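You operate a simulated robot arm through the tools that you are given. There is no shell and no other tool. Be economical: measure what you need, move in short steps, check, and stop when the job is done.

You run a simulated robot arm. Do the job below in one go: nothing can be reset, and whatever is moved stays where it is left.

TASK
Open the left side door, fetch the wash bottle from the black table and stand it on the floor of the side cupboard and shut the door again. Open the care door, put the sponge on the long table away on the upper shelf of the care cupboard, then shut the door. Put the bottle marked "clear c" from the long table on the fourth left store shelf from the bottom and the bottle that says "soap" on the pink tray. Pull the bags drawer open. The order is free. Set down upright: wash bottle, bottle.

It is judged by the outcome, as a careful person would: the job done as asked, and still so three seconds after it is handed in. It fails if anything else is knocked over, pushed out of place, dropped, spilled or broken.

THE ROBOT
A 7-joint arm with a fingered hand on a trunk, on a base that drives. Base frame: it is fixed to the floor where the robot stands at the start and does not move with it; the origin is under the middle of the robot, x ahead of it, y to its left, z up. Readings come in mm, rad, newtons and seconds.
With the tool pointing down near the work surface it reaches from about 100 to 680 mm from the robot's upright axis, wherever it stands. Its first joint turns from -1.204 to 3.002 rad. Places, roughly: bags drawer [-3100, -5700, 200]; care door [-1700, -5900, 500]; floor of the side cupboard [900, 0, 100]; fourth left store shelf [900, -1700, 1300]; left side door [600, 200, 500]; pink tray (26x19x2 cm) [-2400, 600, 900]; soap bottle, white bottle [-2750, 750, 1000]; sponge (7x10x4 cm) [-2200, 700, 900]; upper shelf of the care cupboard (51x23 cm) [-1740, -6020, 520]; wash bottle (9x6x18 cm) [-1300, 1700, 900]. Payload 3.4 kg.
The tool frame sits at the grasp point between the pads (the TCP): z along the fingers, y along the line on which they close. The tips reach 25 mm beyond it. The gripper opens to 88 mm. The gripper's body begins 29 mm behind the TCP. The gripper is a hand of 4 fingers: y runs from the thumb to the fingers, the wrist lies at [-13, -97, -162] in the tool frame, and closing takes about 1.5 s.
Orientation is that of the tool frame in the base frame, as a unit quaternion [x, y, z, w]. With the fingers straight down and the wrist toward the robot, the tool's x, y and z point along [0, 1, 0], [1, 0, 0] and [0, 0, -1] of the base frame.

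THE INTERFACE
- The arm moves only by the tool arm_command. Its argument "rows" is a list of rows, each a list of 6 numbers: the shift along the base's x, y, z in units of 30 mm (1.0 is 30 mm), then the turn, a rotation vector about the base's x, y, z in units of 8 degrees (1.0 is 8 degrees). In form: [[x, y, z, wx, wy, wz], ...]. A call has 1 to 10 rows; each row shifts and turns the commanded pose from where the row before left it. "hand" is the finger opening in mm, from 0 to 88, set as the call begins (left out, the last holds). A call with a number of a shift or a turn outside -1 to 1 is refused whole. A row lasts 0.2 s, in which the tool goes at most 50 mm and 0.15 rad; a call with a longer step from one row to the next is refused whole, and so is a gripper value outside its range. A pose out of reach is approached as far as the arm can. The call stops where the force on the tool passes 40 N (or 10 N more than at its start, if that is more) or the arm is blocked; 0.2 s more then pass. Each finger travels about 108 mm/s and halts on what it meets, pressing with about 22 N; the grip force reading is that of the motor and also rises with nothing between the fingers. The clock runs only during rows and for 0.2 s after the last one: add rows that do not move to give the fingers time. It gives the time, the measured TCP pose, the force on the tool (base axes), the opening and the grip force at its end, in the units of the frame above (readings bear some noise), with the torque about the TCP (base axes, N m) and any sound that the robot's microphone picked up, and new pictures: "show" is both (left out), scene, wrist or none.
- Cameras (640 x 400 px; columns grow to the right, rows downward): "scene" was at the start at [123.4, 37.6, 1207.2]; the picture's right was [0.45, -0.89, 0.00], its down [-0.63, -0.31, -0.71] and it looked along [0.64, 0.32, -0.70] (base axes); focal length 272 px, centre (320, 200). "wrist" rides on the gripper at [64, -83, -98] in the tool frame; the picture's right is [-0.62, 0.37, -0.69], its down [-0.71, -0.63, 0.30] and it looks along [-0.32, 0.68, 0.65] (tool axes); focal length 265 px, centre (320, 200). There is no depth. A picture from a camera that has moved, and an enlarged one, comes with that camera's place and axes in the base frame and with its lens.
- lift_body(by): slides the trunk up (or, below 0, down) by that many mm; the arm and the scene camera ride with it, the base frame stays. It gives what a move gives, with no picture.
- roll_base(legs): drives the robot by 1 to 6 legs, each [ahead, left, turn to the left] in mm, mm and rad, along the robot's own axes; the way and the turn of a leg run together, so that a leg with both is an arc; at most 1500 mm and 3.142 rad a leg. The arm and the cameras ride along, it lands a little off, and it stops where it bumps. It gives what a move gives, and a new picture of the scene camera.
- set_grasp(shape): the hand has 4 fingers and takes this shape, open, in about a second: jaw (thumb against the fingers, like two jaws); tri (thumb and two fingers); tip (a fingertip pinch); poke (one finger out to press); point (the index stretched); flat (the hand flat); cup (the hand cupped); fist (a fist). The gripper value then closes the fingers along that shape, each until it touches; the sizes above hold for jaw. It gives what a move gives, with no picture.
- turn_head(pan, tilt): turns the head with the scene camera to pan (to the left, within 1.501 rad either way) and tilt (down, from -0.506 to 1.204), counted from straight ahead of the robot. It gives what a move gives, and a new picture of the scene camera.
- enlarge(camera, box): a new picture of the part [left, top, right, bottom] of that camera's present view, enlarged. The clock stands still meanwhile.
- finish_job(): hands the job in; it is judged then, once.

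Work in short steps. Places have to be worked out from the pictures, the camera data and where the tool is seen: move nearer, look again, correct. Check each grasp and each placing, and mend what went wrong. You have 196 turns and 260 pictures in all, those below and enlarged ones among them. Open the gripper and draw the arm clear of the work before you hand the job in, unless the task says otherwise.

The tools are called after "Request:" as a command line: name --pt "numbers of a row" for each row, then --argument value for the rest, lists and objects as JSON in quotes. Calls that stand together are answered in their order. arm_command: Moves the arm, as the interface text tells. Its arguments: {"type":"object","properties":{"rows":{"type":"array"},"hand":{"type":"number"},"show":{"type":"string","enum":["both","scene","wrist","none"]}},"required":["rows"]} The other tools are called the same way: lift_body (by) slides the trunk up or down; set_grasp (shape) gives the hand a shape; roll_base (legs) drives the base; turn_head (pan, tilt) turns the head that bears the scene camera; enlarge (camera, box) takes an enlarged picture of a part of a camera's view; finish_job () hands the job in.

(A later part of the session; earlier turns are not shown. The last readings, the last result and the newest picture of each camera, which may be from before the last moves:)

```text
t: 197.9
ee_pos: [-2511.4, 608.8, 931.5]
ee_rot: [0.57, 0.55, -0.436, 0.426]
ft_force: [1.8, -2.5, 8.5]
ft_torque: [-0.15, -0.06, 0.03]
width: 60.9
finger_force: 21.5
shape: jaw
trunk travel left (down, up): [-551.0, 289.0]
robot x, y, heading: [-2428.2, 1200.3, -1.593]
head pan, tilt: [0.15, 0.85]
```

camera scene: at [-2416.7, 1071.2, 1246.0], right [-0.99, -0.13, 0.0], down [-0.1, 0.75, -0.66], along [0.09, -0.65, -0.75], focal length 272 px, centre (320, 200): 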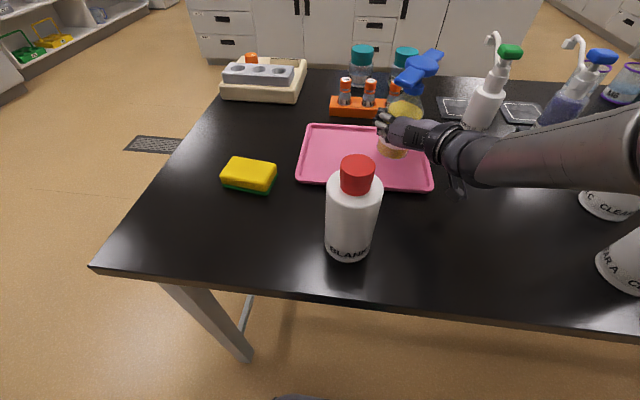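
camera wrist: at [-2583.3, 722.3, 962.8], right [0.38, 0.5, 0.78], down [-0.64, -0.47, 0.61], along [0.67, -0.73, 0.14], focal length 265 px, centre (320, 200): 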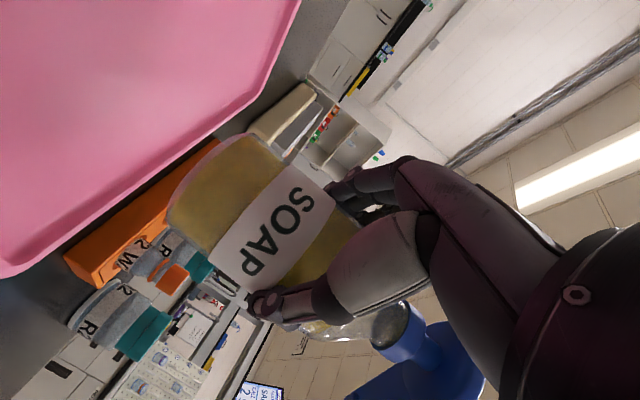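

Standing on the tray with light pressure. I open and withdraw along the hand's axis.

Request:
arm_command --pt "0 0 0 0 0 0" --pt "0 0 0 0 0 0" --pt "0 0 0 0 0 0" --pt "0 0.7 0 0 0 0" --pt "0 0.8 0 0 0 0" --pt "0 0.9 0 0 0 0" --pt "0 0.9 0 0 0 0" --pt "0 0.9 0.1 0 0 0" --hand 88

```text
t: 199.7
ee_pos: [-2546.2, 719.8, 939.7]
ee_rot: [0.657, 0.456, -0.346, 0.49]
ft_force: [-0.4, 0.1, -0.5]
ft_torque: [-0.05, 0.0, -0.01]
width: 87.5
finger_force: 0.0
shape: jaw
out of reach, approached as far as the arm can: row 8
trunk travel left (down, up): [-551.0, 289.0]
robot x, y, heading: [-2428.6, 1197.9, -1.59]
head pan, tilt: [0.15, 0.85]
stopped in row 8: the arm was blocked; the commanded pose is now the measured one
camera scene: at [-2409.2, 1072.2, 1229.8], right [-0.97, -0.23, 0.0], down [-0.17, 0.71, -0.69], along [0.16, -0.67, -0.73], focal length 272 px, centre (320, 200)
camera wrist: at [-2600.4, 840.3, 880.7], right [0.14, 0.47, 0.87], down [-0.84, -0.41, 0.35], along [0.53, -0.78, 0.33], focal length 265 px, centre (320, 200)
```

scene: 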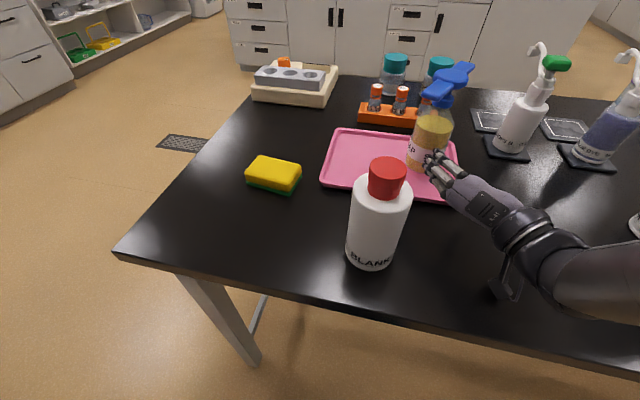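
wrist: 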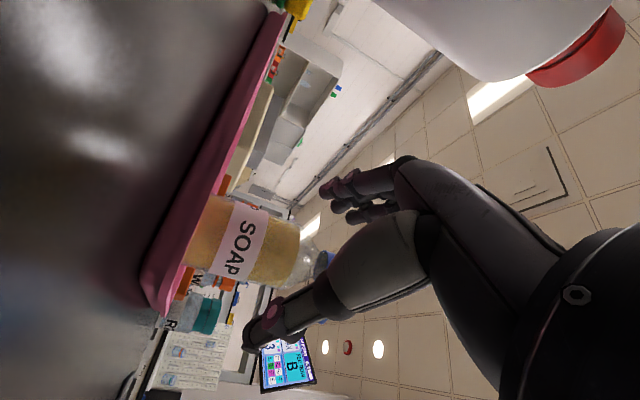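

Soap stands upright on the tray. The retreat hit the arm's limit; I lift the trunk to clear everything.

Request:
lift_body --by 200

Request:
turn_head --pan -0.1 --tilt 0.85

```text
t: 201.9
ee_pos: [-2545.9, 719.9, 1138.1]
ee_rot: [0.657, 0.458, -0.346, 0.489]
ft_force: [0.0, 0.3, -0.4]
ft_torque: [0.02, 0.04, 0.01]
width: 87.6
finger_force: 0.1
shape: jaw
trunk travel left (down, up): [-751.0, 89.0]
robot x, y, heading: [-2427.8, 1201.4, -1.589]
head pan, tilt: [0.15, 0.85]
```

```text
t: 202.7
ee_pos: [-2545.5, 719.3, 1138.4]
ee_rot: [0.657, 0.457, -0.346, 0.49]
ft_force: [-0.3, 0.2, -0.2]
ft_torque: [-0.01, 0.0, 0.0]
width: 87.7
finger_force: 0.0
shape: jaw
trunk travel left (down, up): [-751.0, 89.0]
robot x, y, heading: [-2426.5, 1195.2, -1.591]
head pan, tilt: [-0.099, 0.85]
camera scene: at [-2408.5, 1071.8, 1429.9], right [-0.97, -0.23, 0.0], down [-0.16, 0.71, -0.69], along [0.15, -0.67, -0.73], focal length 272 px, centre (320, 200)
```

scene: 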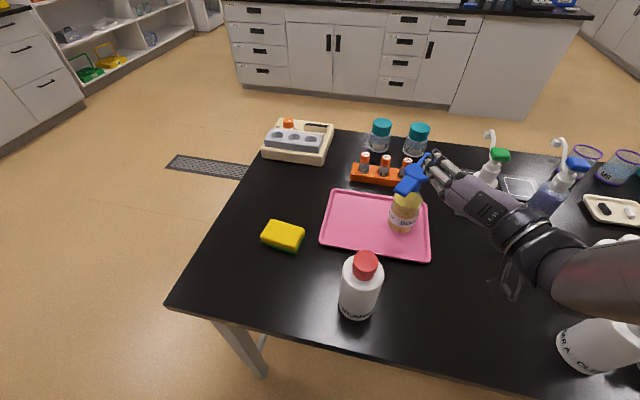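

The elbow seems to be against the head. I lift fully and turn the robot to face south-west for CLEAR C, which must be approached from its +x side since CLEAR A stands in front of it.

Request:
lift_body --by 89

Request:
roll_base --legs '[[0, 0, -0.765], [60, -40, 0]]'

```text
t: 203.9
ee_pos: [-2547.1, 719.8, 1226.9]
ee_rot: [0.657, 0.457, -0.346, 0.489]
ft_force: [0.3, 0.5, 0.0]
ft_torque: [-0.01, 0.0, 0.0]
width: 87.7
finger_force: 0.1
shape: jaw
trunk travel left (down, up): [-840.0, 0.0]
robot x, y, heading: [-2424.7, 1200.1, -1.591]
head pan, tilt: [-0.099, 0.85]
```

```text
t: 206.9
ee_pos: [-2914.6, 919.7, 1228.0]
ee_rot: [0.781, 0.179, -0.502, 0.326]
ft_force: [-0.8, -0.9, -0.2]
ft_torque: [-0.03, -0.02, 0.0]
width: 87.9
finger_force: 0.2
shape: jaw
trunk travel left (down, up): [-840.0, 0.0]
robot x, y, heading: [-2493.0, 1183.1, -2.356]
head pan, tilt: [-0.099, 0.85]
camera scene: at [-2573.6, 1080.7, 1519.1], right [-0.85, 0.52, 0.0], down [0.38, 0.62, -0.69], along [-0.36, -0.59, -0.73], focal length 272 px, centre (320, 200)
```

scene: 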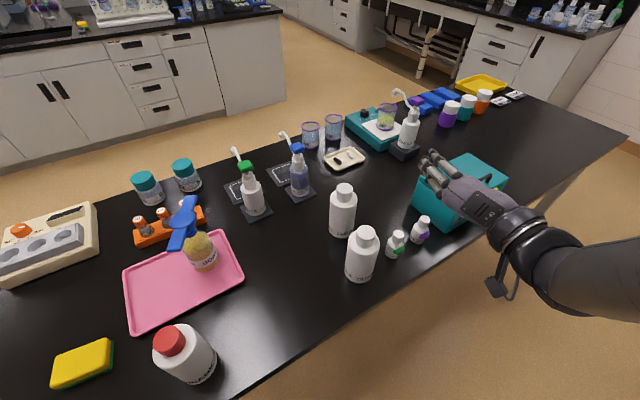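

Clear view: CLEAR C ≈ (-2890,690), CLEAR A ≈ (-2850,832), soap upright on the tray. I turn the hand to point along -x, level roll, above the pre-grasp spot.

Request:
arm_command --pt "0.604 -0.95 0 0.274 0.142 -0.625" --pt "0.604 -0.95 0 0.274 0.142 -0.625" --pt "0.604 -0.95 0 0.274 0.142 -0.625" --pt "0.604 -0.95 0 0.274 0.142 -0.625" --pt "0.604 -0.95 0 0.274 0.142 -0.625" --pt "0.604 -0.95 0 0.274 0.142 -0.625" --pt "0.604 -0.95 0 0.274 0.142 -0.625" --pt "0.604 -0.95 0 0.274 0.142 -0.625" --hand 88

```text
t: 207.5
ee_pos: [-2923.0, 901.5, 1241.4]
ee_rot: [0.817, 0.029, -0.447, 0.363]
ft_force: [-0.6, 0.2, 0.2]
ft_torque: [0.01, -0.01, 0.0]
width: 87.7
finger_force: 0.0
shape: jaw
out of reach, approached as far as the arm can: row 2
trunk travel left (down, up): [-840.0, 0.0]
robot x, y, heading: [-2494.6, 1182.3, -2.357]
head pan, tilt: [-0.099, 0.85]
stopped in row 2: the arm was blocked; the commanded pose is now the measured one
camera scene: at [-2581.2, 1085.2, 1521.0], right [-0.79, 0.61, 0.0], down [0.43, 0.56, -0.7], along [-0.43, -0.56, -0.71], focal length 272 px, centre (320, 200)
camera wrist: at [-2843.7, 1007.3, 1178.6], right [0.26, 0.33, 0.91], down [-0.88, 0.47, 0.08], along [-0.4, -0.82, 0.41], focal length 265 px, centre (320, 200)
```

scene: 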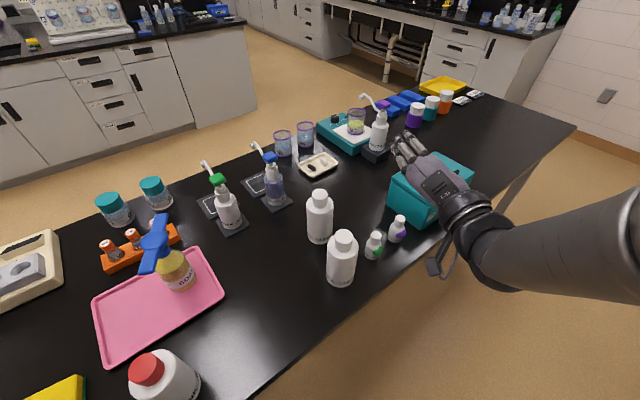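
wrist: 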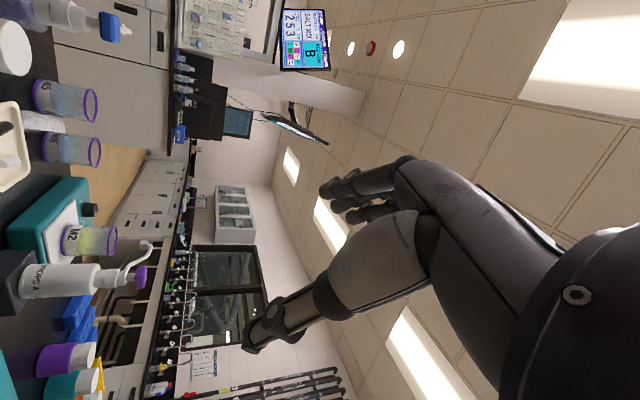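

The arm is folded against the head. I first extend it outward without turning.

Request:
arm_command --pt "-0.2 -0.8 0 0 0 0" --pt "-0.2 -0.8 0 0 0 0" --pt "-0.2 -0.8 0 0 0 0" --pt "-0.2 -0.8 0 0 0 0" --pt "-0.2 -0.8 0 0 0 0" --show "scene"

```text
t: 208.7
ee_pos: [-2952.7, 783.3, 1238.0]
ee_rot: [0.818, 0.032, -0.448, 0.36]
ft_force: [-0.9, 0.6, 0.7]
ft_torque: [0.02, -0.01, -0.02]
width: 88.0
finger_force: 0.0
shape: jaw
trunk travel left (down, up): [-840.0, 0.0]
robot x, y, heading: [-2494.2, 1184.3, -2.348]
head pan, tilt: [-0.099, 0.85]
camera scene: at [-2592.2, 1098.1, 1516.1], right [-0.64, 0.77, 0.0], down [0.58, 0.48, -0.66], along [-0.51, -0.42, -0.75], focal length 272 px, centre (320, 200)
```

scene: 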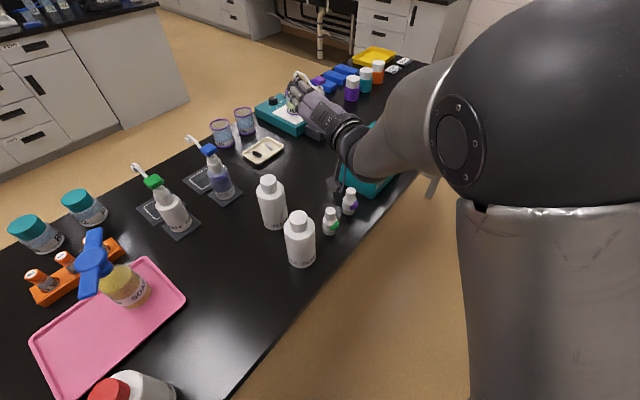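

The arm is free now. I shift the robot back and turn further right so the hand can point along -x comfortably.

Request:
roll_base --legs '[[-112, 119, 0], [0, 0, -0.352]]'

```text
t: 211.2
ee_pos: [-2900.0, 954.5, 1240.4]
ee_rot: [0.811, -0.108, -0.503, 0.278]
ft_force: [-0.3, 0.4, 0.7]
ft_torque: [0.01, 0.01, -0.03]
width: 87.8
finger_force: 0.0
shape: jaw
trunk travel left (down, up): [-840.0, 0.0]
robot x, y, heading: [-2333.2, 1174.9, -2.694]
head pan, tilt: [-0.099, 0.85]
camera scene: at [-2454.7, 1130.8, 1516.1], right [-0.34, 0.94, 0.0], down [0.71, 0.26, -0.66], along [-0.62, -0.22, -0.75], focal length 272 px, centre (320, 200)
```

scene: 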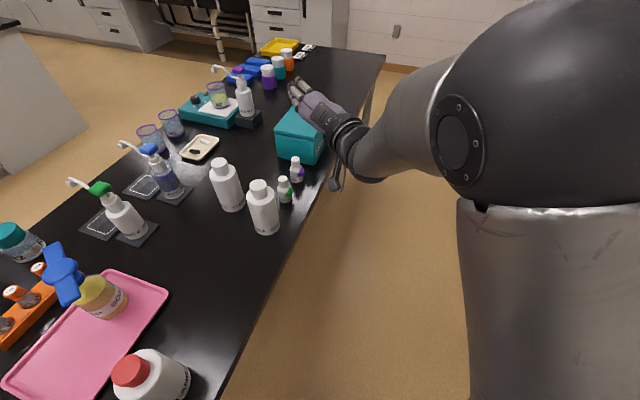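

Now I rotate the hand to point along -x and bring it above the pre-grasp spot.

Request:
arm_command --pt "0.48 -0.97 0 0.464 0.154 -0.136" --pt "0.48 -0.97 0 0.464 0.154 -0.136" --pt "0.48 -0.97 0 0.464 0.154 -0.136" --pt "0.48 -0.97 0 0.464 0.154 -0.136" --pt "0.48 -0.97 0 0.464 0.154 -0.136" --pt "0.48 -0.97 0 0.464 0.154 -0.136" --pt "0.48 -0.97 0 0.464 0.154 -0.136" --pt "0.48 -0.97 0 0.464 0.154 -0.136" --pt "0.48 -0.97 0 0.464 0.154 -0.136"

```text
t: 213.2
ee_pos: [-2782.5, 694.4, 1244.8]
ee_rot: [0.795, -0.012, -0.607, -0.002]
ft_force: [0.4, 0.3, -0.9]
ft_torque: [-0.01, 0.01, -0.06]
width: 87.7
finger_force: 0.1
shape: jaw
trunk travel left (down, up): [-840.0, 0.0]
robot x, y, heading: [-2334.4, 1175.5, -2.698]
head pan, tilt: [-0.099, 0.85]
camera scene: at [-2453.8, 1126.6, 1516.1], right [-0.34, 0.94, 0.0], down [0.71, 0.26, -0.66], along [-0.62, -0.22, -0.75], focal length 272 px, centre (320, 200)
camera wrist: at [-2666.3, 777.1, 1207.0], right [0.5, -0.37, 0.78], down [-0.47, 0.65, 0.6], along [-0.73, -0.67, 0.15], focal length 265 px, centre (320, 200)
```

scene: 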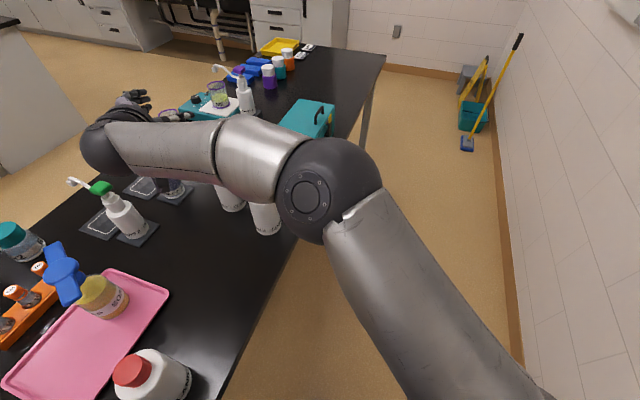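
wrist: 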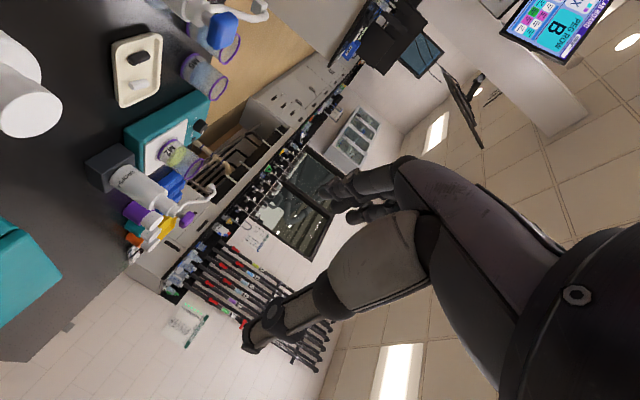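

Pose is right; elbow is over the aisle edge, clear of bottles. I lower the trunk 300 mm and look.

Request:
lift_body --by -300

Request:
arm_command --pt "0 0 0 0 0 0"

```text
t: 216.2
ee_pos: [-2781.8, 698.5, 944.4]
ee_rot: [0.795, -0.011, -0.607, -0.001]
ft_force: [0.9, 0.3, -0.4]
ft_torque: [-0.01, 0.0, -0.04]
width: 87.8
finger_force: 0.1
shape: jaw
trunk travel left (down, up): [-540.0, 300.0]
robot x, y, heading: [-2335.9, 1175.2, -2.698]
head pan, tilt: [-0.099, 0.85]
```

```text
t: 216.6
ee_pos: [-2781.9, 697.9, 943.3]
ee_rot: [0.795, -0.01, -0.607, -0.001]
ft_force: [0.1, 1.0, 0.8]
ft_torque: [-0.04, 0.03, 0.0]
width: 87.8
finger_force: 0.0
shape: jaw
trunk travel left (down, up): [-540.0, 300.0]
robot x, y, heading: [-2335.2, 1175.0, -2.697]
head pan, tilt: [-0.099, 0.85]
camera scene: at [-2454.7, 1130.7, 1216.2], right [-0.34, 0.94, 0.0], down [0.71, 0.26, -0.66], along [-0.62, -0.22, -0.75], focal length 272 px, centre (320, 200)
camera wrist: at [-2666.5, 780.3, 906.2], right [0.5, -0.37, 0.78], down [-0.47, 0.64, 0.6], along [-0.73, -0.67, 0.15], focal length 265 px, centre (320, 200)
```

scene: 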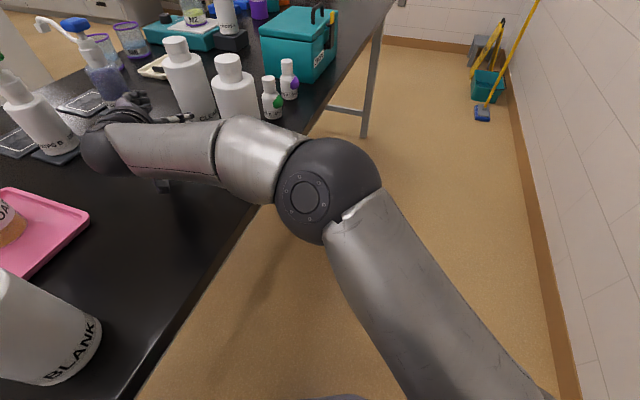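
wrist: 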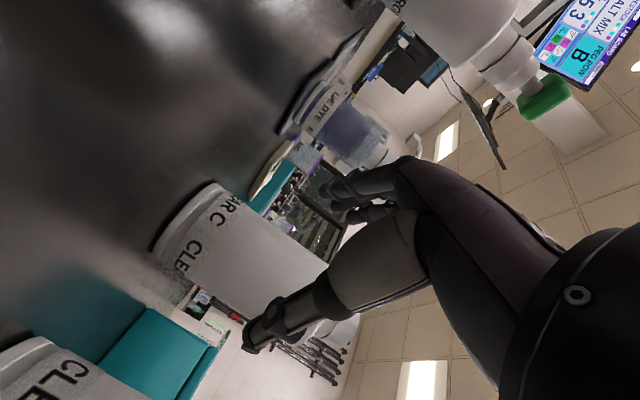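

CLEAR C ≈ (-2885,689). I correct 9 mm sideways and advance half way for another check, since side margins are small.

Request:
arm_command --pt "-0.3 -0.3 -0.3 0 0 0" --pt "-0.6 0 -0.25 0 0 0" --pt "-0.5 0 0 0 0 0" --pt "0 0 0 0 0 0" --show "wrist"

```text
t: 217.6
ee_pos: [-2811.8, 681.6, 923.1]
ee_rot: [0.793, 0.0, -0.609, 0.001]
ft_force: [0.0, 0.3, -0.2]
ft_torque: [-0.03, 0.05, 0.0]
width: 87.6
finger_force: 0.1
shape: jaw
trunk travel left (down, up): [-540.0, 300.0]
robot x, y, heading: [-2334.1, 1181.2, -2.698]
head pan, tilt: [-0.099, 0.85]
camera wrist: at [-2699.4, 767.1, 885.7], right [0.51, -0.37, 0.78], down [-0.48, 0.63, 0.61], along [-0.71, -0.68, 0.14], focal length 265 px, centre (320, 200)
```

wrist: 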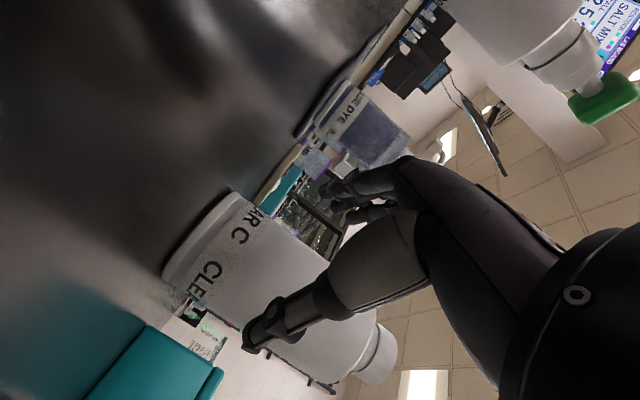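

C centre at y≈686; nudge +4 mm and advance the remaining 63 mm.

Request:
arm_command --pt "-0.5 0.14 0.1 0 0 0" --pt "-0.6 0 0 0 0 0" --pt "-0.6 0 0 0 0 0" --pt "-0.4 0 0 0 0 0" --pt "0 0 0 0 0 0"

```text
t: 218.8
ee_pos: [-2871.6, 697.6, 926.1]
ee_rot: [0.792, -0.001, -0.61, 0.001]
ft_force: [0.2, -0.9, -0.6]
ft_torque: [0.02, -0.03, 0.04]
width: 88.0
finger_force: 0.1
shape: jaw
out of reach, approached as far as the arm can: row 3, 4
trunk travel left (down, up): [-540.0, 300.0]
robot x, y, heading: [-2337.4, 1177.7, -2.694]
head pan, tilt: [-0.099, 0.85]
camera scene: at [-2454.6, 1130.4, 1216.1], right [-0.34, 0.94, 0.0], down [0.71, 0.26, -0.66], along [-0.62, -0.22, -0.75], focal length 272 px, centre (320, 200)
camera wrist: at [-2758.8, 781.8, 888.9], right [0.51, -0.37, 0.78], down [-0.48, 0.63, 0.61], along [-0.71, -0.68, 0.15], focal length 265 px, centre (320, 200)
```

scene: 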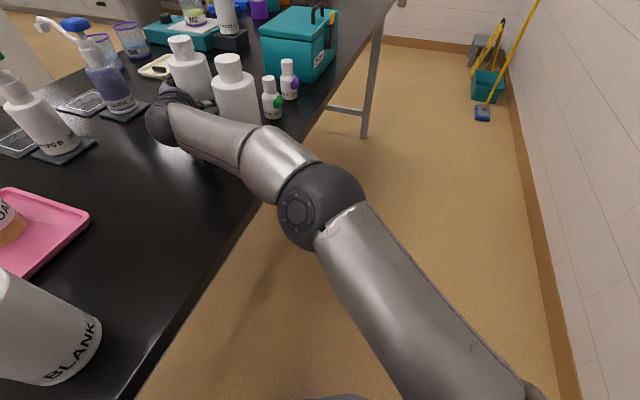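
wrist: 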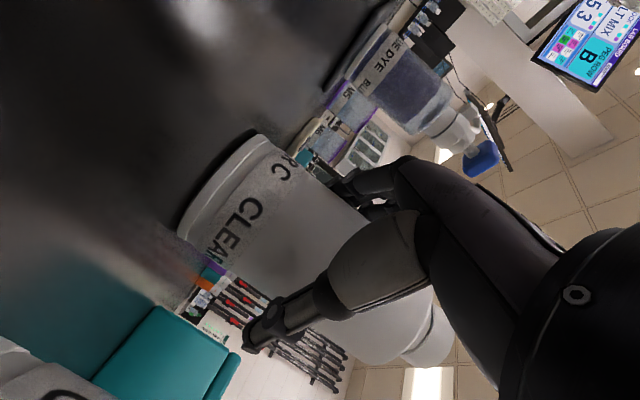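

The bottle is now centred between thumb and fingers. I close.

Request:
arm_command --pt "0 0 0 0 0 0" --pt "0 0 0 0 0 0" --pt "0 0 0 0 0 0" --pt "0 0 0 0 0 0" --pt "0 0 0 0 0 0" --pt "0 0 0 0 0 0" --hand 20 --show "wrist"

```text
t: 220.2
ee_pos: [-2870.9, 698.1, 926.5]
ee_rot: [0.793, 0.0, -0.61, 0.001]
ft_force: [-0.2, 1.0, -0.1]
ft_torque: [0.13, -0.01, -0.05]
width: 66.0
finger_force: 21.9
shape: jaw
trunk travel left (down, up): [-540.0, 300.0]
robot x, y, heading: [-2334.2, 1176.0, -2.696]
head pan, tilt: [-0.099, 0.85]
camera wrist: at [-2758.7, 782.0, 889.0], right [0.51, -0.37, 0.78], down [-0.48, 0.63, 0.61], along [-0.71, -0.68, 0.15], focal length 265 px, centre (320, 200)
```

wrist: 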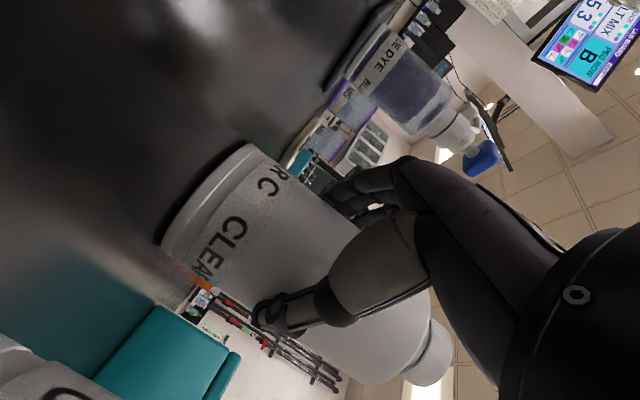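

Contact is slightly in front of the bottle's centre; for a safer hold I reopen, roll 11 mm deeper and close again.

Request:
arm_command --pt "0 0 0 0 0 0" --pt "0 0 0 0 0 0" --pt "0 0 0 0 0 0" --hand 88 --show "none"

Request:
roll_base --legs '[[11, -5, 0]]'

Request:
arm_command --pt "0 0 0 0 0 0" --pt "0 0 0 0 0 0" --pt "0 0 0 0 0 0" --pt "0 0 0 0 0 0" --pt "0 0 0 0 0 0" --pt "0 0 0 0 0 0" --hand 20 --show "wrist"

```text
t: 220.9
ee_pos: [-2871.6, 698.2, 926.2]
ee_rot: [0.793, 0.0, -0.61, 0.0]
ft_force: [0.4, 0.6, 0.3]
ft_torque: [0.0, 0.01, -0.02]
width: 87.6
finger_force: 0.0
shape: jaw
trunk travel left (down, up): [-540.0, 300.0]
robot x, y, heading: [-2333.2, 1178.6, -2.697]
head pan, tilt: [-0.099, 0.85]
```

```text
t: 221.7
ee_pos: [-2884.8, 696.9, 926.0]
ee_rot: [0.793, -0.001, -0.609, 0.001]
ft_force: [-0.1, -0.3, 0.1]
ft_torque: [0.01, 0.02, 0.03]
width: 87.5
finger_force: 0.1
shape: jaw
trunk travel left (down, up): [-540.0, 300.0]
robot x, y, heading: [-2349.2, 1178.7, -2.695]
head pan, tilt: [-0.099, 0.85]
camera scene: at [-2467.5, 1130.5, 1216.1], right [-0.34, 0.94, 0.0], down [0.71, 0.25, -0.66], along [-0.62, -0.22, -0.75], focal length 272 px, centre (320, 200)
```

scene: 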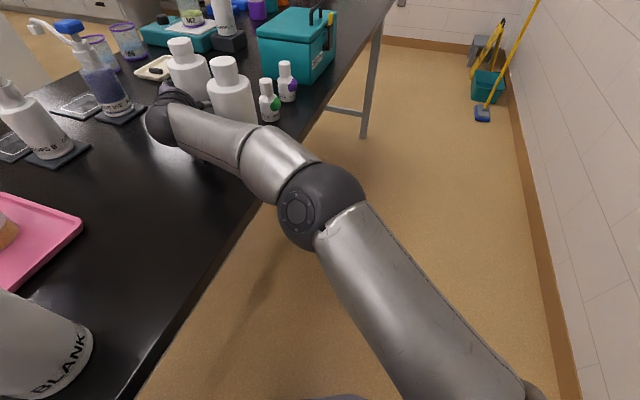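

```text
t: 223.1
ee_pos: [-2884.6, 698.4, 927.0]
ee_rot: [0.792, 0.0, -0.61, 0.001]
ft_force: [-1.0, 1.5, -0.2]
ft_torque: [0.06, -0.05, 0.04]
width: 66.4
finger_force: 21.8
shape: jaw
trunk travel left (down, up): [-540.0, 300.0]
robot x, y, heading: [-2346.1, 1182.0, -2.695]
head pan, tilt: [-0.099, 0.85]
camera wrist: at [-2771.1, 782.0, 888.9], right [0.51, -0.37, 0.78], down [-0.48, 0.63, 0.61], along [-0.72, -0.68, 0.15], focal length 265 px, centre (320, 200)
```

wrist: 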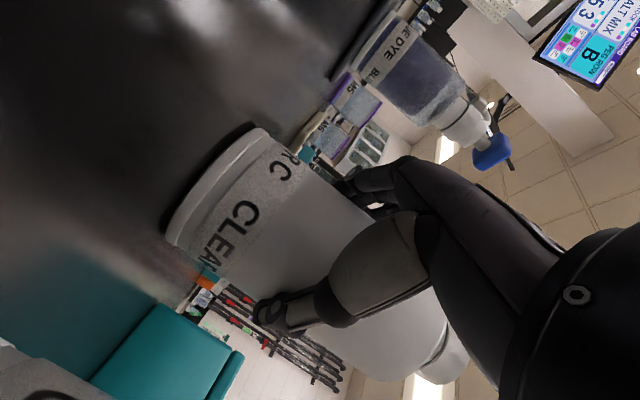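

Width 66.4 again — likely the true diameter. I lift and check.

Request:
lift_body --by 60

Request:
lift_body --by 240

Request:
arm_command --pt "0 0 0 0 0 0"

```text
t: 224.1
ee_pos: [-2884.3, 696.5, 984.1]
ee_rot: [0.793, 0.0, -0.609, 0.0]
ft_force: [-0.7, -0.5, -3.1]
ft_torque: [0.0, -0.02, -0.01]
width: 66.1
finger_force: 21.8
shape: jaw
trunk travel left (down, up): [-600.0, 240.0]
robot x, y, heading: [-2348.7, 1177.1, -2.697]
head pan, tilt: [-0.099, 0.85]
```

```text
t: 226.6
ee_pos: [-2884.5, 696.3, 1226.2]
ee_rot: [0.793, 0.0, -0.61, 0.0]
ft_force: [-0.9, 0.1, -3.6]
ft_torque: [-0.02, -0.07, -0.01]
width: 66.2
finger_force: 21.9
shape: jaw
trunk travel left (down, up): [-840.0, 0.0]
robot x, y, heading: [-2347.7, 1181.6, -2.698]
head pan, tilt: [-0.099, 0.85]
```

```text
t: 227.0
ee_pos: [-2885.9, 697.1, 1226.4]
ee_rot: [0.793, -0.001, -0.61, 0.001]
ft_force: [-0.1, -0.8, -3.9]
ft_torque: [0.01, -0.05, 0.01]
width: 66.1
finger_force: 22.0
shape: jaw
trunk travel left (down, up): [-840.0, 0.0]
robot x, y, heading: [-2348.7, 1178.3, -2.699]
head pan, tilt: [-0.099, 0.85]
camera scene: at [-2467.5, 1129.9, 1516.0], right [-0.34, 0.94, 0.0], down [0.71, 0.26, -0.66], along [-0.62, -0.22, -0.75], focal length 272 px, centre (320, 200)
camera wrist: at [-2771.4, 781.4, 1188.5], right [0.51, -0.37, 0.78], down [-0.48, 0.63, 0.61], along [-0.72, -0.68, 0.15], focal length 265 px, centre (320, 200)
```

scene: 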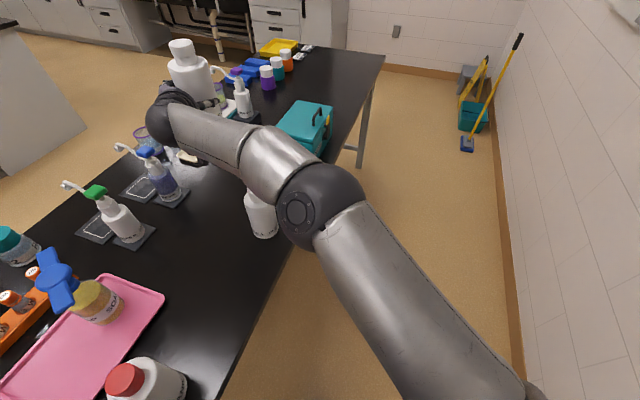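
wrist: 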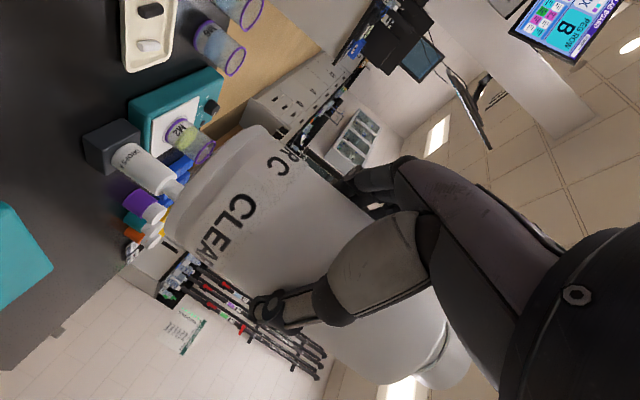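

CLEAR C is held firmly. I leave the aisle and drive to the store shelves, first to open floor, then turn to face +x.

Request:
roll_base --legs '[[-533, 252, 0], [-158, 274, 0], [113, 942, 0], [0, 0, 2.699]]'

Request:
roll_base --legs '[[500, -800, 0], [500, -900, 0]]'

Request:
turn_head --pan 0.0 --tilt 0.2

```text
t: 243.0
ee_pos: [-493.8, 317.6, 1226.4]
ee_rot: [0.176, 0.773, -0.134, 0.595]
ft_force: [0.7, 0.0, -3.6]
ft_torque: [0.05, 0.06, -0.03]
width: 65.9
finger_force: 22.4
shape: jaw
trunk travel left (down, up): [-840.0, 0.0]
robot x, y, heading: [-1183.6, 118.1, -0.002]
head pan, tilt: [-0.099, 0.85]
camera scene: at [-1056.7, 110.7, 1516.0], right [-0.1, -0.99, 0.0], down [-0.75, 0.08, -0.66], along [0.66, -0.07, -0.75], focal length 272 px, centre (320, 200)
```

scene: 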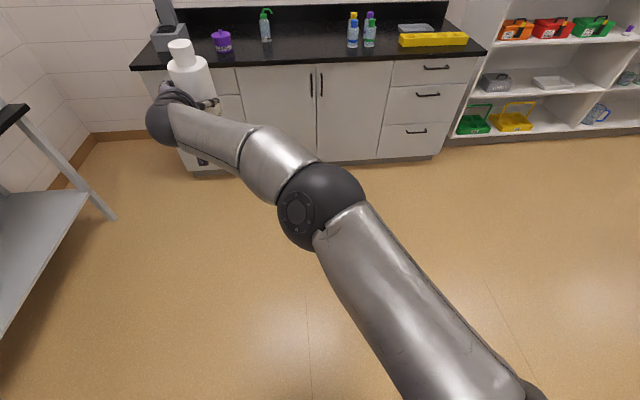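

```text
t: 252.8
ee_pos: [509.0, -1383.0, 1226.4]
ee_rot: [0.189, 0.77, -0.144, 0.592]
ft_force: [0.7, 0.4, -3.8]
ft_torque: [0.03, 0.03, -0.01]
width: 65.7
finger_force: 22.5
shape: jaw
trunk travel left (down, up): [-840.0, 0.0]
robot x, y, heading: [-191.8, -1563.8, -0.035]
head pan, tilt: [-0.099, 0.85]
camera scene: at [-60.3, -1572.4, 1516.0], right [-0.13, -0.99, 0.0], down [-0.75, 0.1, -0.66], along [0.65, -0.09, -0.75], focal length 272 px, centre (320, 200)
```

scene: 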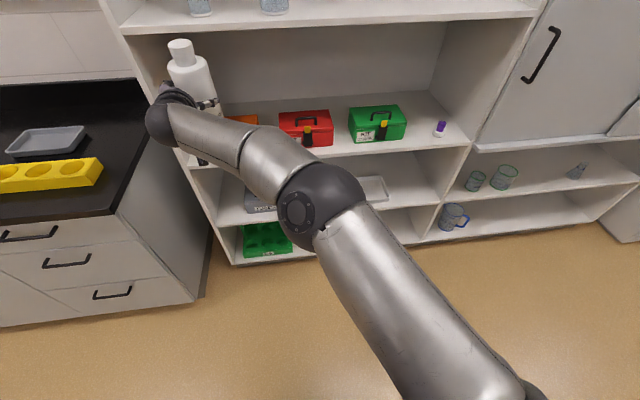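

```text
t: 253.8
ee_pos: [509.5, -1383.2, 1226.0]
ee_rot: [0.189, 0.77, -0.145, 0.592]
ft_force: [0.4, 1.3, -3.5]
ft_torque: [0.0, 0.06, 0.04]
width: 65.6
finger_force: 22.1
shape: jaw
trunk travel left (down, up): [-840.0, 0.0]
robot x, y, heading: [-187.1, -1561.9, -0.037]
head pan, tilt: [0.0, 0.201]
camera scene: at [-44.6, -1565.2, 1573.6], right [-0.03, -1.0, 0.0], down [-0.2, 0.01, -0.98], along [0.98, -0.03, -0.2], focal length 272 px, centre (320, 200)
```

scene: 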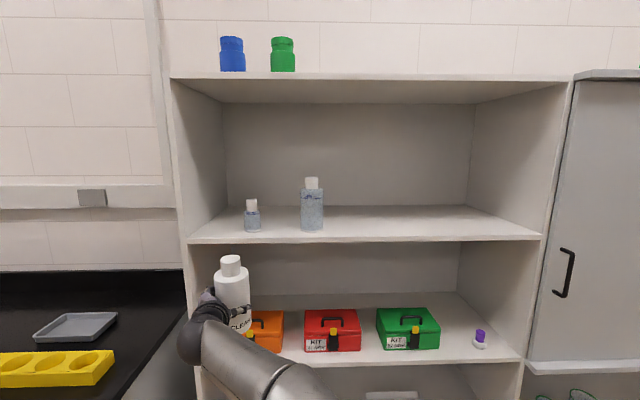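

The fourth shelf (two bottles on it) has its front edge at x≈752, top z≈1298, spanning y -1200…-2280; its right half is free. I raise the arm and line up at y≈-1800.

Request:
arm_command --pt "-0.33 -0.5 0.95 0 0 0" --pt "-0.33 -0.5 0.95 0 0 0" --pt "-0.33 -0.5 0.95 0 0 0" --pt "-0.33 -0.5 0.95 0 0 0" --pt "-0.33 -0.5 0.95 0 0 0" --pt "-0.33 -0.5 0.95 0 0 0" --show "none"

Request:
roll_base --legs '[[0, -340, 0.037]]'

```text
t: 255.2
ee_pos: [467.2, -1444.1, 1339.4]
ee_rot: [0.189, 0.771, -0.143, 0.591]
ft_force: [0.0, 0.8, -4.2]
ft_torque: [0.03, 0.04, 0.02]
width: 65.7
finger_force: 21.9
shape: jaw
out of reach, approached as far as the arm can: row 5, 6
trunk travel left (down, up): [-840.0, 0.0]
robot x, y, heading: [-185.3, -1564.8, -0.042]
head pan, tilt: [0.0, 0.201]
```

```text
t: 257.5
ee_pos: [457.8, -1772.4, 1340.1]
ee_rot: [0.174, 0.774, -0.133, 0.595]
ft_force: [-0.8, 0.0, -3.3]
ft_torque: [0.04, 0.07, -0.02]
width: 65.6
finger_force: 22.0
shape: jaw
trunk travel left (down, up): [-840.0, 0.0]
robot x, y, heading: [-197.4, -1916.9, 0.001]
head pan, tilt: [0.0, 0.201]
camera scene: at [-50.4, -1913.5, 1573.7], right [0.0, -1.0, 0.0], down [-0.2, 0.0, -0.98], along [0.98, 0.0, -0.2], focal length 272 px, centre (320, 200)
```

scene: 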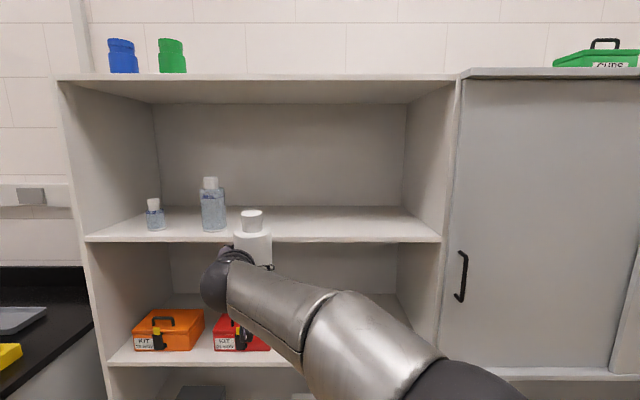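

I need ~50 mm more height; I pull the hand back a bit while raising.

Request:
arm_command --pt "-0.9 -0.3 0.2 0 0 0" --pt "-0.9 -0.3 0.4 0 0 0" --pt "-0.9 -0.3 0.6 0 0 0" --pt "-0.5 0 0.8 0 0 0" --pt "0 0 0.5 0 0 0" --show "none"

```text
t: 258.7
ee_pos: [363.3, -1798.1, 1400.3]
ee_rot: [0.174, 0.773, -0.134, 0.595]
ft_force: [1.4, -0.3, -3.5]
ft_torque: [0.01, 0.04, -0.01]
width: 65.6
finger_force: 21.8
shape: jaw
out of reach, approached as far as the arm can: row 5
trunk travel left (down, up): [-840.0, 0.0]
robot x, y, heading: [-197.1, -1919.7, 0.002]
head pan, tilt: [0.0, 0.201]
```

Height is enough (base ≈1335 vs shelf ≈1298). I drive forward 380 mm and look.

Request:
roll_base --legs '[[370, 0, 0]]'

Request:
enlarge --camera "wrist" --box '[0, 0, 640, 400]'

```text
t: 261.0
ee_pos: [726.8, -1800.5, 1400.6]
ee_rot: [0.176, 0.773, -0.134, 0.595]
ft_force: [-0.3, -0.6, -3.8]
ft_torque: [-0.01, 0.03, -0.01]
width: 65.5
finger_force: 22.0
shape: jaw
trunk travel left (down, up): [-840.0, 0.0]
robot x, y, heading: [172.9, -1915.0, -0.005]
head pan, tilt: [0.0, 0.201]
camera scene: at [313.0, -1914.0, 1573.8], right [0.0, -1.0, 0.0], down [-0.2, 0.0, -0.98], along [0.98, 0.0, -0.2], focal length 272 px, centre (320, 200)
```

scene: 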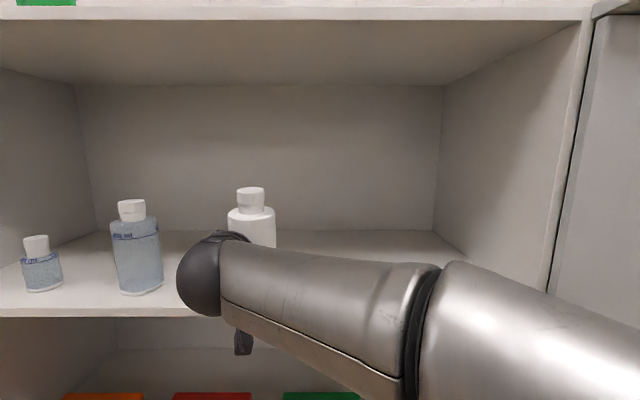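

```text
1.00 times, centred on (320, 200) of wrist (not enlarged: the box is as wide or as high as the picture)
camera zoom: at [591.5, -1825.7, 1363.6], right [-0.3, 0.55, 0.78], down [0.16, -0.78, 0.61], along [0.94, 0.31, 0.15], focal length 265 px, centre (320, 200)
```

zoom: 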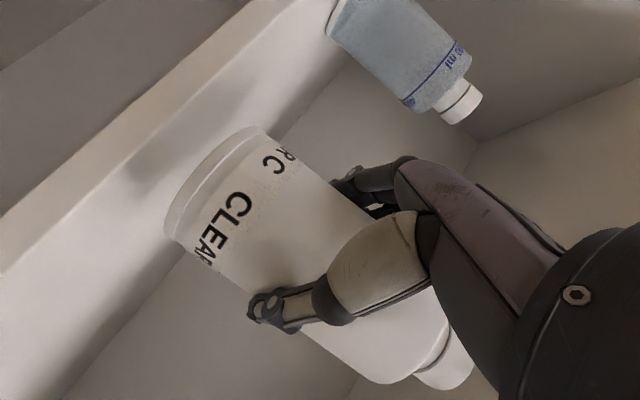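

Path is clear. Forward another 115 mm.

Request:
roll_base --legs '[[118, 0, 0]]'

Request:
lift_body --by -20

Request:
enlarge --camera "wrist" --box '[0, 0, 640, 400]'

```text
t: 262.2
ee_pos: [842.0, -1801.5, 1401.4]
ee_rot: [0.177, 0.773, -0.135, 0.594]
ft_force: [0.6, 0.2, -2.7]
ft_torque: [0.03, 0.05, 0.0]
width: 65.5
finger_force: 22.1
shape: jaw
trunk travel left (down, up): [-840.0, 0.0]
robot x, y, heading: [286.1, -1920.2, -0.004]
head pan, tilt: [0.0, 0.201]
camera scene: at [428.8, -1914.7, 1573.8], right [0.0, -1.0, 0.0], down [-0.2, 0.0, -0.98], along [0.98, 0.0, -0.2], focal length 272 px, centre (320, 200)
```

scene: 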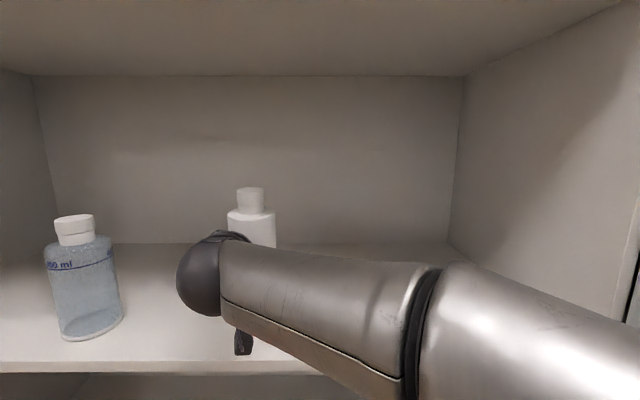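

```text
t: 262.9
ee_pos: [843.7, -1801.6, 1381.5]
ee_rot: [0.177, 0.773, -0.134, 0.595]
ft_force: [-0.1, 0.2, -4.0]
ft_torque: [0.01, 0.07, 0.0]
width: 65.6
finger_force: 21.6
shape: jaw
trunk travel left (down, up): [-820.0, 20.0]
robot x, y, heading: [287.5, -1915.7, -0.004]
head pan, tilt: [0.0, 0.201]
```

```text
1.00 times, centred on (320, 200) of wrist (not enlarged: the box is as wide or as high as the picture)
camera zoom: at [708.7, -1827.1, 1343.1], right [-0.3, 0.55, 0.78], down [0.16, -0.78, 0.61], along [0.94, 0.31, 0.15], focal length 265 px, centre (320, 200)
```

zoom: 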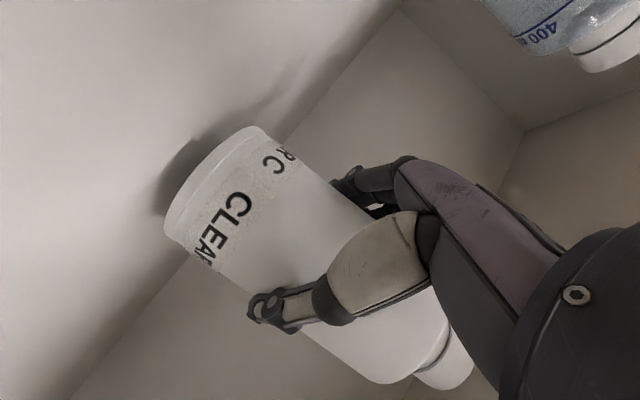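

Lowering in small steps until contact.

Request:
lift_body --by -9

Request:
lift_body --by -5

Request:
lift_body --by -4

```text
t: 263.5
ee_pos: [844.0, -1801.9, 1372.8]
ee_rot: [0.177, 0.773, -0.135, 0.593]
ft_force: [0.1, 0.7, -2.8]
ft_torque: [0.05, 0.04, -0.03]
width: 65.6
finger_force: 22.0
shape: jaw
trunk travel left (down, up): [-811.0, 29.0]
robot x, y, heading: [287.4, -1917.0, 0.0]
head pan, tilt: [0.0, 0.201]
```

```text
t: 264.0
ee_pos: [844.1, -1801.5, 1367.8]
ee_rot: [0.177, 0.772, -0.134, 0.596]
ft_force: [0.8, -0.4, 0.7]
ft_torque: [-0.02, 0.04, -0.02]
width: 65.8
finger_force: 21.4
shape: jaw
trunk travel left (down, up): [-806.0, 34.0]
robot x, y, heading: [284.2, -1912.7, -0.004]
head pan, tilt: [0.0, 0.201]
```

```text
t: 264.5
ee_pos: [842.0, -1800.9, 1364.7]
ee_rot: [0.177, 0.772, -0.135, 0.595]
ft_force: [2.3, 1.0, 6.6]
ft_torque: [0.1, -0.1, 0.03]
width: 65.7
finger_force: 22.3
shape: jaw
trunk travel left (down, up): [-802.0, 38.0]
robot x, y, heading: [287.5, -1911.7, -0.0]
head pan, tilt: [0.0, 0.201]
```

Standing on the shelf. I open and withdraw along the finger direction.

Request:
arm_command --pt "0 0 0 0 0 0" --pt "0 0 0 0 0 0" --pt "0 0 0 0 0 0" --hand 88 --show "none"

Request:
roll_base --legs '[[-105, 51, 0], [-300, 0, 0]]'

```text
t: 265.3
ee_pos: [841.6, -1801.8, 1362.6]
ee_rot: [0.178, 0.773, -0.135, 0.594]
ft_force: [-0.7, 0.6, 0.8]
ft_torque: [0.0, 0.0, 0.02]
width: 87.5
finger_force: 0.1
shape: jaw
trunk travel left (down, up): [-802.0, 38.0]
robot x, y, heading: [285.6, -1913.6, -0.005]
head pan, tilt: [0.0, 0.201]
```

```text
t: 268.3
ee_pos: [426.9, -1749.0, 1363.4]
ee_rot: [0.178, 0.773, -0.135, 0.594]
ft_force: [-0.5, 0.3, 0.4]
ft_torque: [0.0, -0.01, -0.01]
width: 87.6
finger_force: 0.0
shape: jaw
trunk travel left (down, up): [-802.0, 38.0]
robot x, y, heading: [-128.9, -1859.8, -0.01]
head pan, tilt: [0.0, 0.201]
camera scene: at [13.4, -1861.2, 1535.8], right [-0.01, -1.0, 0.0], down [-0.2, 0.0, -0.98], along [0.98, -0.01, -0.2], focal length 272 px, centre (320, 200)
```

scene: 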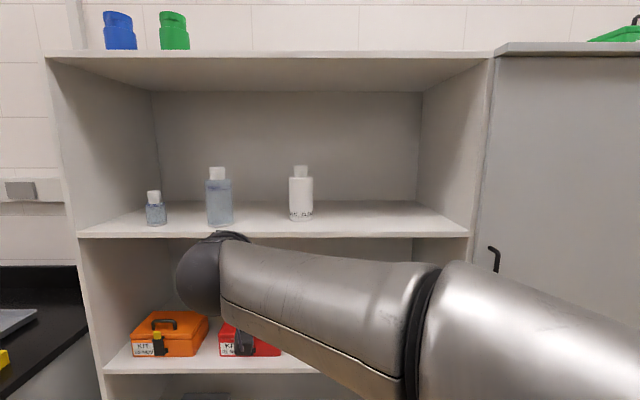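

CLEAR C stands well on the fourth shelf. Now I turn south and drive down the aisle toward the care cupboard, looking ahead.

Request:
roll_base --legs '[[0, 0, -1.56]]'

Request:
turn_head --pan -0.5 --tilt 0.15

```text
t: 272.4
ee_pos: [1.3, -2415.0, 1363.5]
ee_rot: [0.666, 0.431, -0.511, 0.332]
ft_force: [0.3, 0.7, 0.0]
ft_torque: [0.01, -0.01, -0.02]
width: 87.6
finger_force: 0.1
shape: jaw
trunk travel left (down, up): [-802.0, 38.0]
robot x, y, heading: [-130.2, -1859.3, -1.544]
head pan, tilt: [0.0, 0.201]
camera scene: at [-126.2, -2003.5, 1535.8], right [-1.0, -0.02, 0.0], down [0.0, 0.2, -0.98], along [0.02, -0.98, -0.2], focal length 272 px, centre (320, 200)
```

scene: 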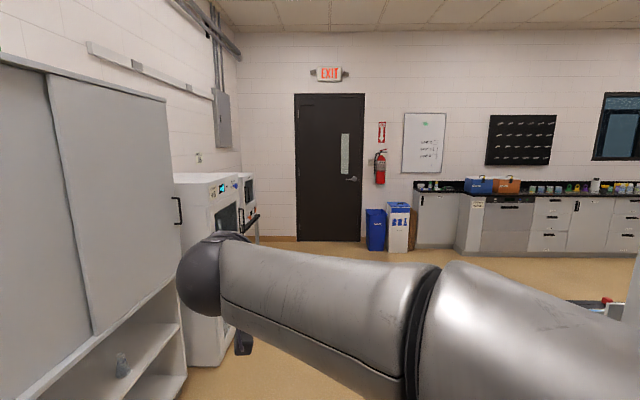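

```text
t: 273.3
ee_pos: [0.5, -2415.0, 1362.4]
ee_rot: [0.666, 0.431, -0.511, 0.332]
ft_force: [0.6, 1.2, -0.6]
ft_torque: [0.02, 0.0, 0.01]
width: 87.5
finger_force: 0.0
shape: jaw
trunk travel left (down, up): [-802.0, 38.0]
robot x, y, heading: [-128.4, -1860.2, -1.541]
head pan, tilt: [-0.499, 0.15]
camera scene: at [-170.7, -1992.9, 1540.5], right [-0.89, 0.46, 0.0], down [0.07, 0.13, -0.99], along [-0.45, -0.88, -0.15], focal length 272 px, centre (320, 200)
```

scene: 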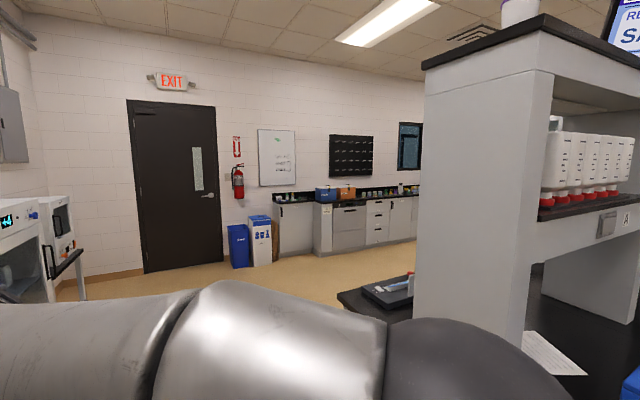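

The far bench along the south wall holds the care cupboard. I drive down the aisle.

Request:
roll_base --legs '[[1400, 0, -0.03], [1000, 0, 0]]'

Request:
turn_head --pan -0.8 --tilt 0.3

```text
t: 285.0
ee_pos: [89.5, -4788.6, 1363.2]
ee_rot: [0.662, 0.436, -0.509, 0.337]
ft_force: [0.8, 0.0, 0.0]
ft_torque: [0.0, 0.02, 0.0]
width: 87.3
finger_force: 0.1
shape: jaw
trunk travel left (down, up): [-802.0, 38.0]
robot x, y, heading: [-48.7, -4237.7, -1.53]
head pan, tilt: [-0.499, 0.15]
camera scene: at [-87.9, -4368.9, 1540.5], right [-0.9, 0.44, 0.0], down [0.07, 0.13, -0.99], along [-0.44, -0.89, -0.15], focal length 272 px, centre (320, 200)
```

scene: 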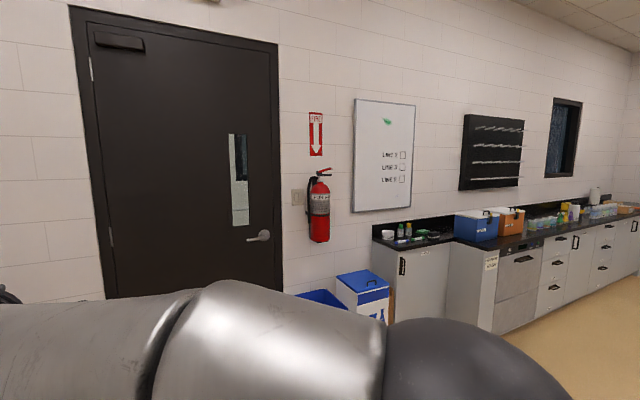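

```text
t: 285.8
ee_pos: [90.5, -4787.9, 1363.5]
ee_rot: [0.662, 0.437, -0.508, 0.336]
ft_force: [-0.8, 0.3, -0.6]
ft_torque: [-0.04, -0.03, 0.02]
width: 87.4
finger_force: 0.2
shape: jaw
trunk travel left (down, up): [-802.0, 38.0]
robot x, y, heading: [-48.3, -4237.9, -1.529]
head pan, tilt: [-0.799, 0.3]
camera scene: at [-111.0, -4353.4, 1526.6], right [-0.73, 0.69, 0.0], down [0.2, 0.21, -0.96], along [-0.66, -0.69, -0.3], focal length 272 px, centre (320, 200)
```

scene: 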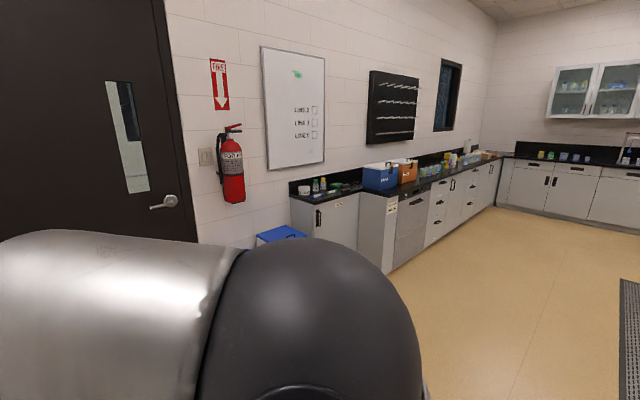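

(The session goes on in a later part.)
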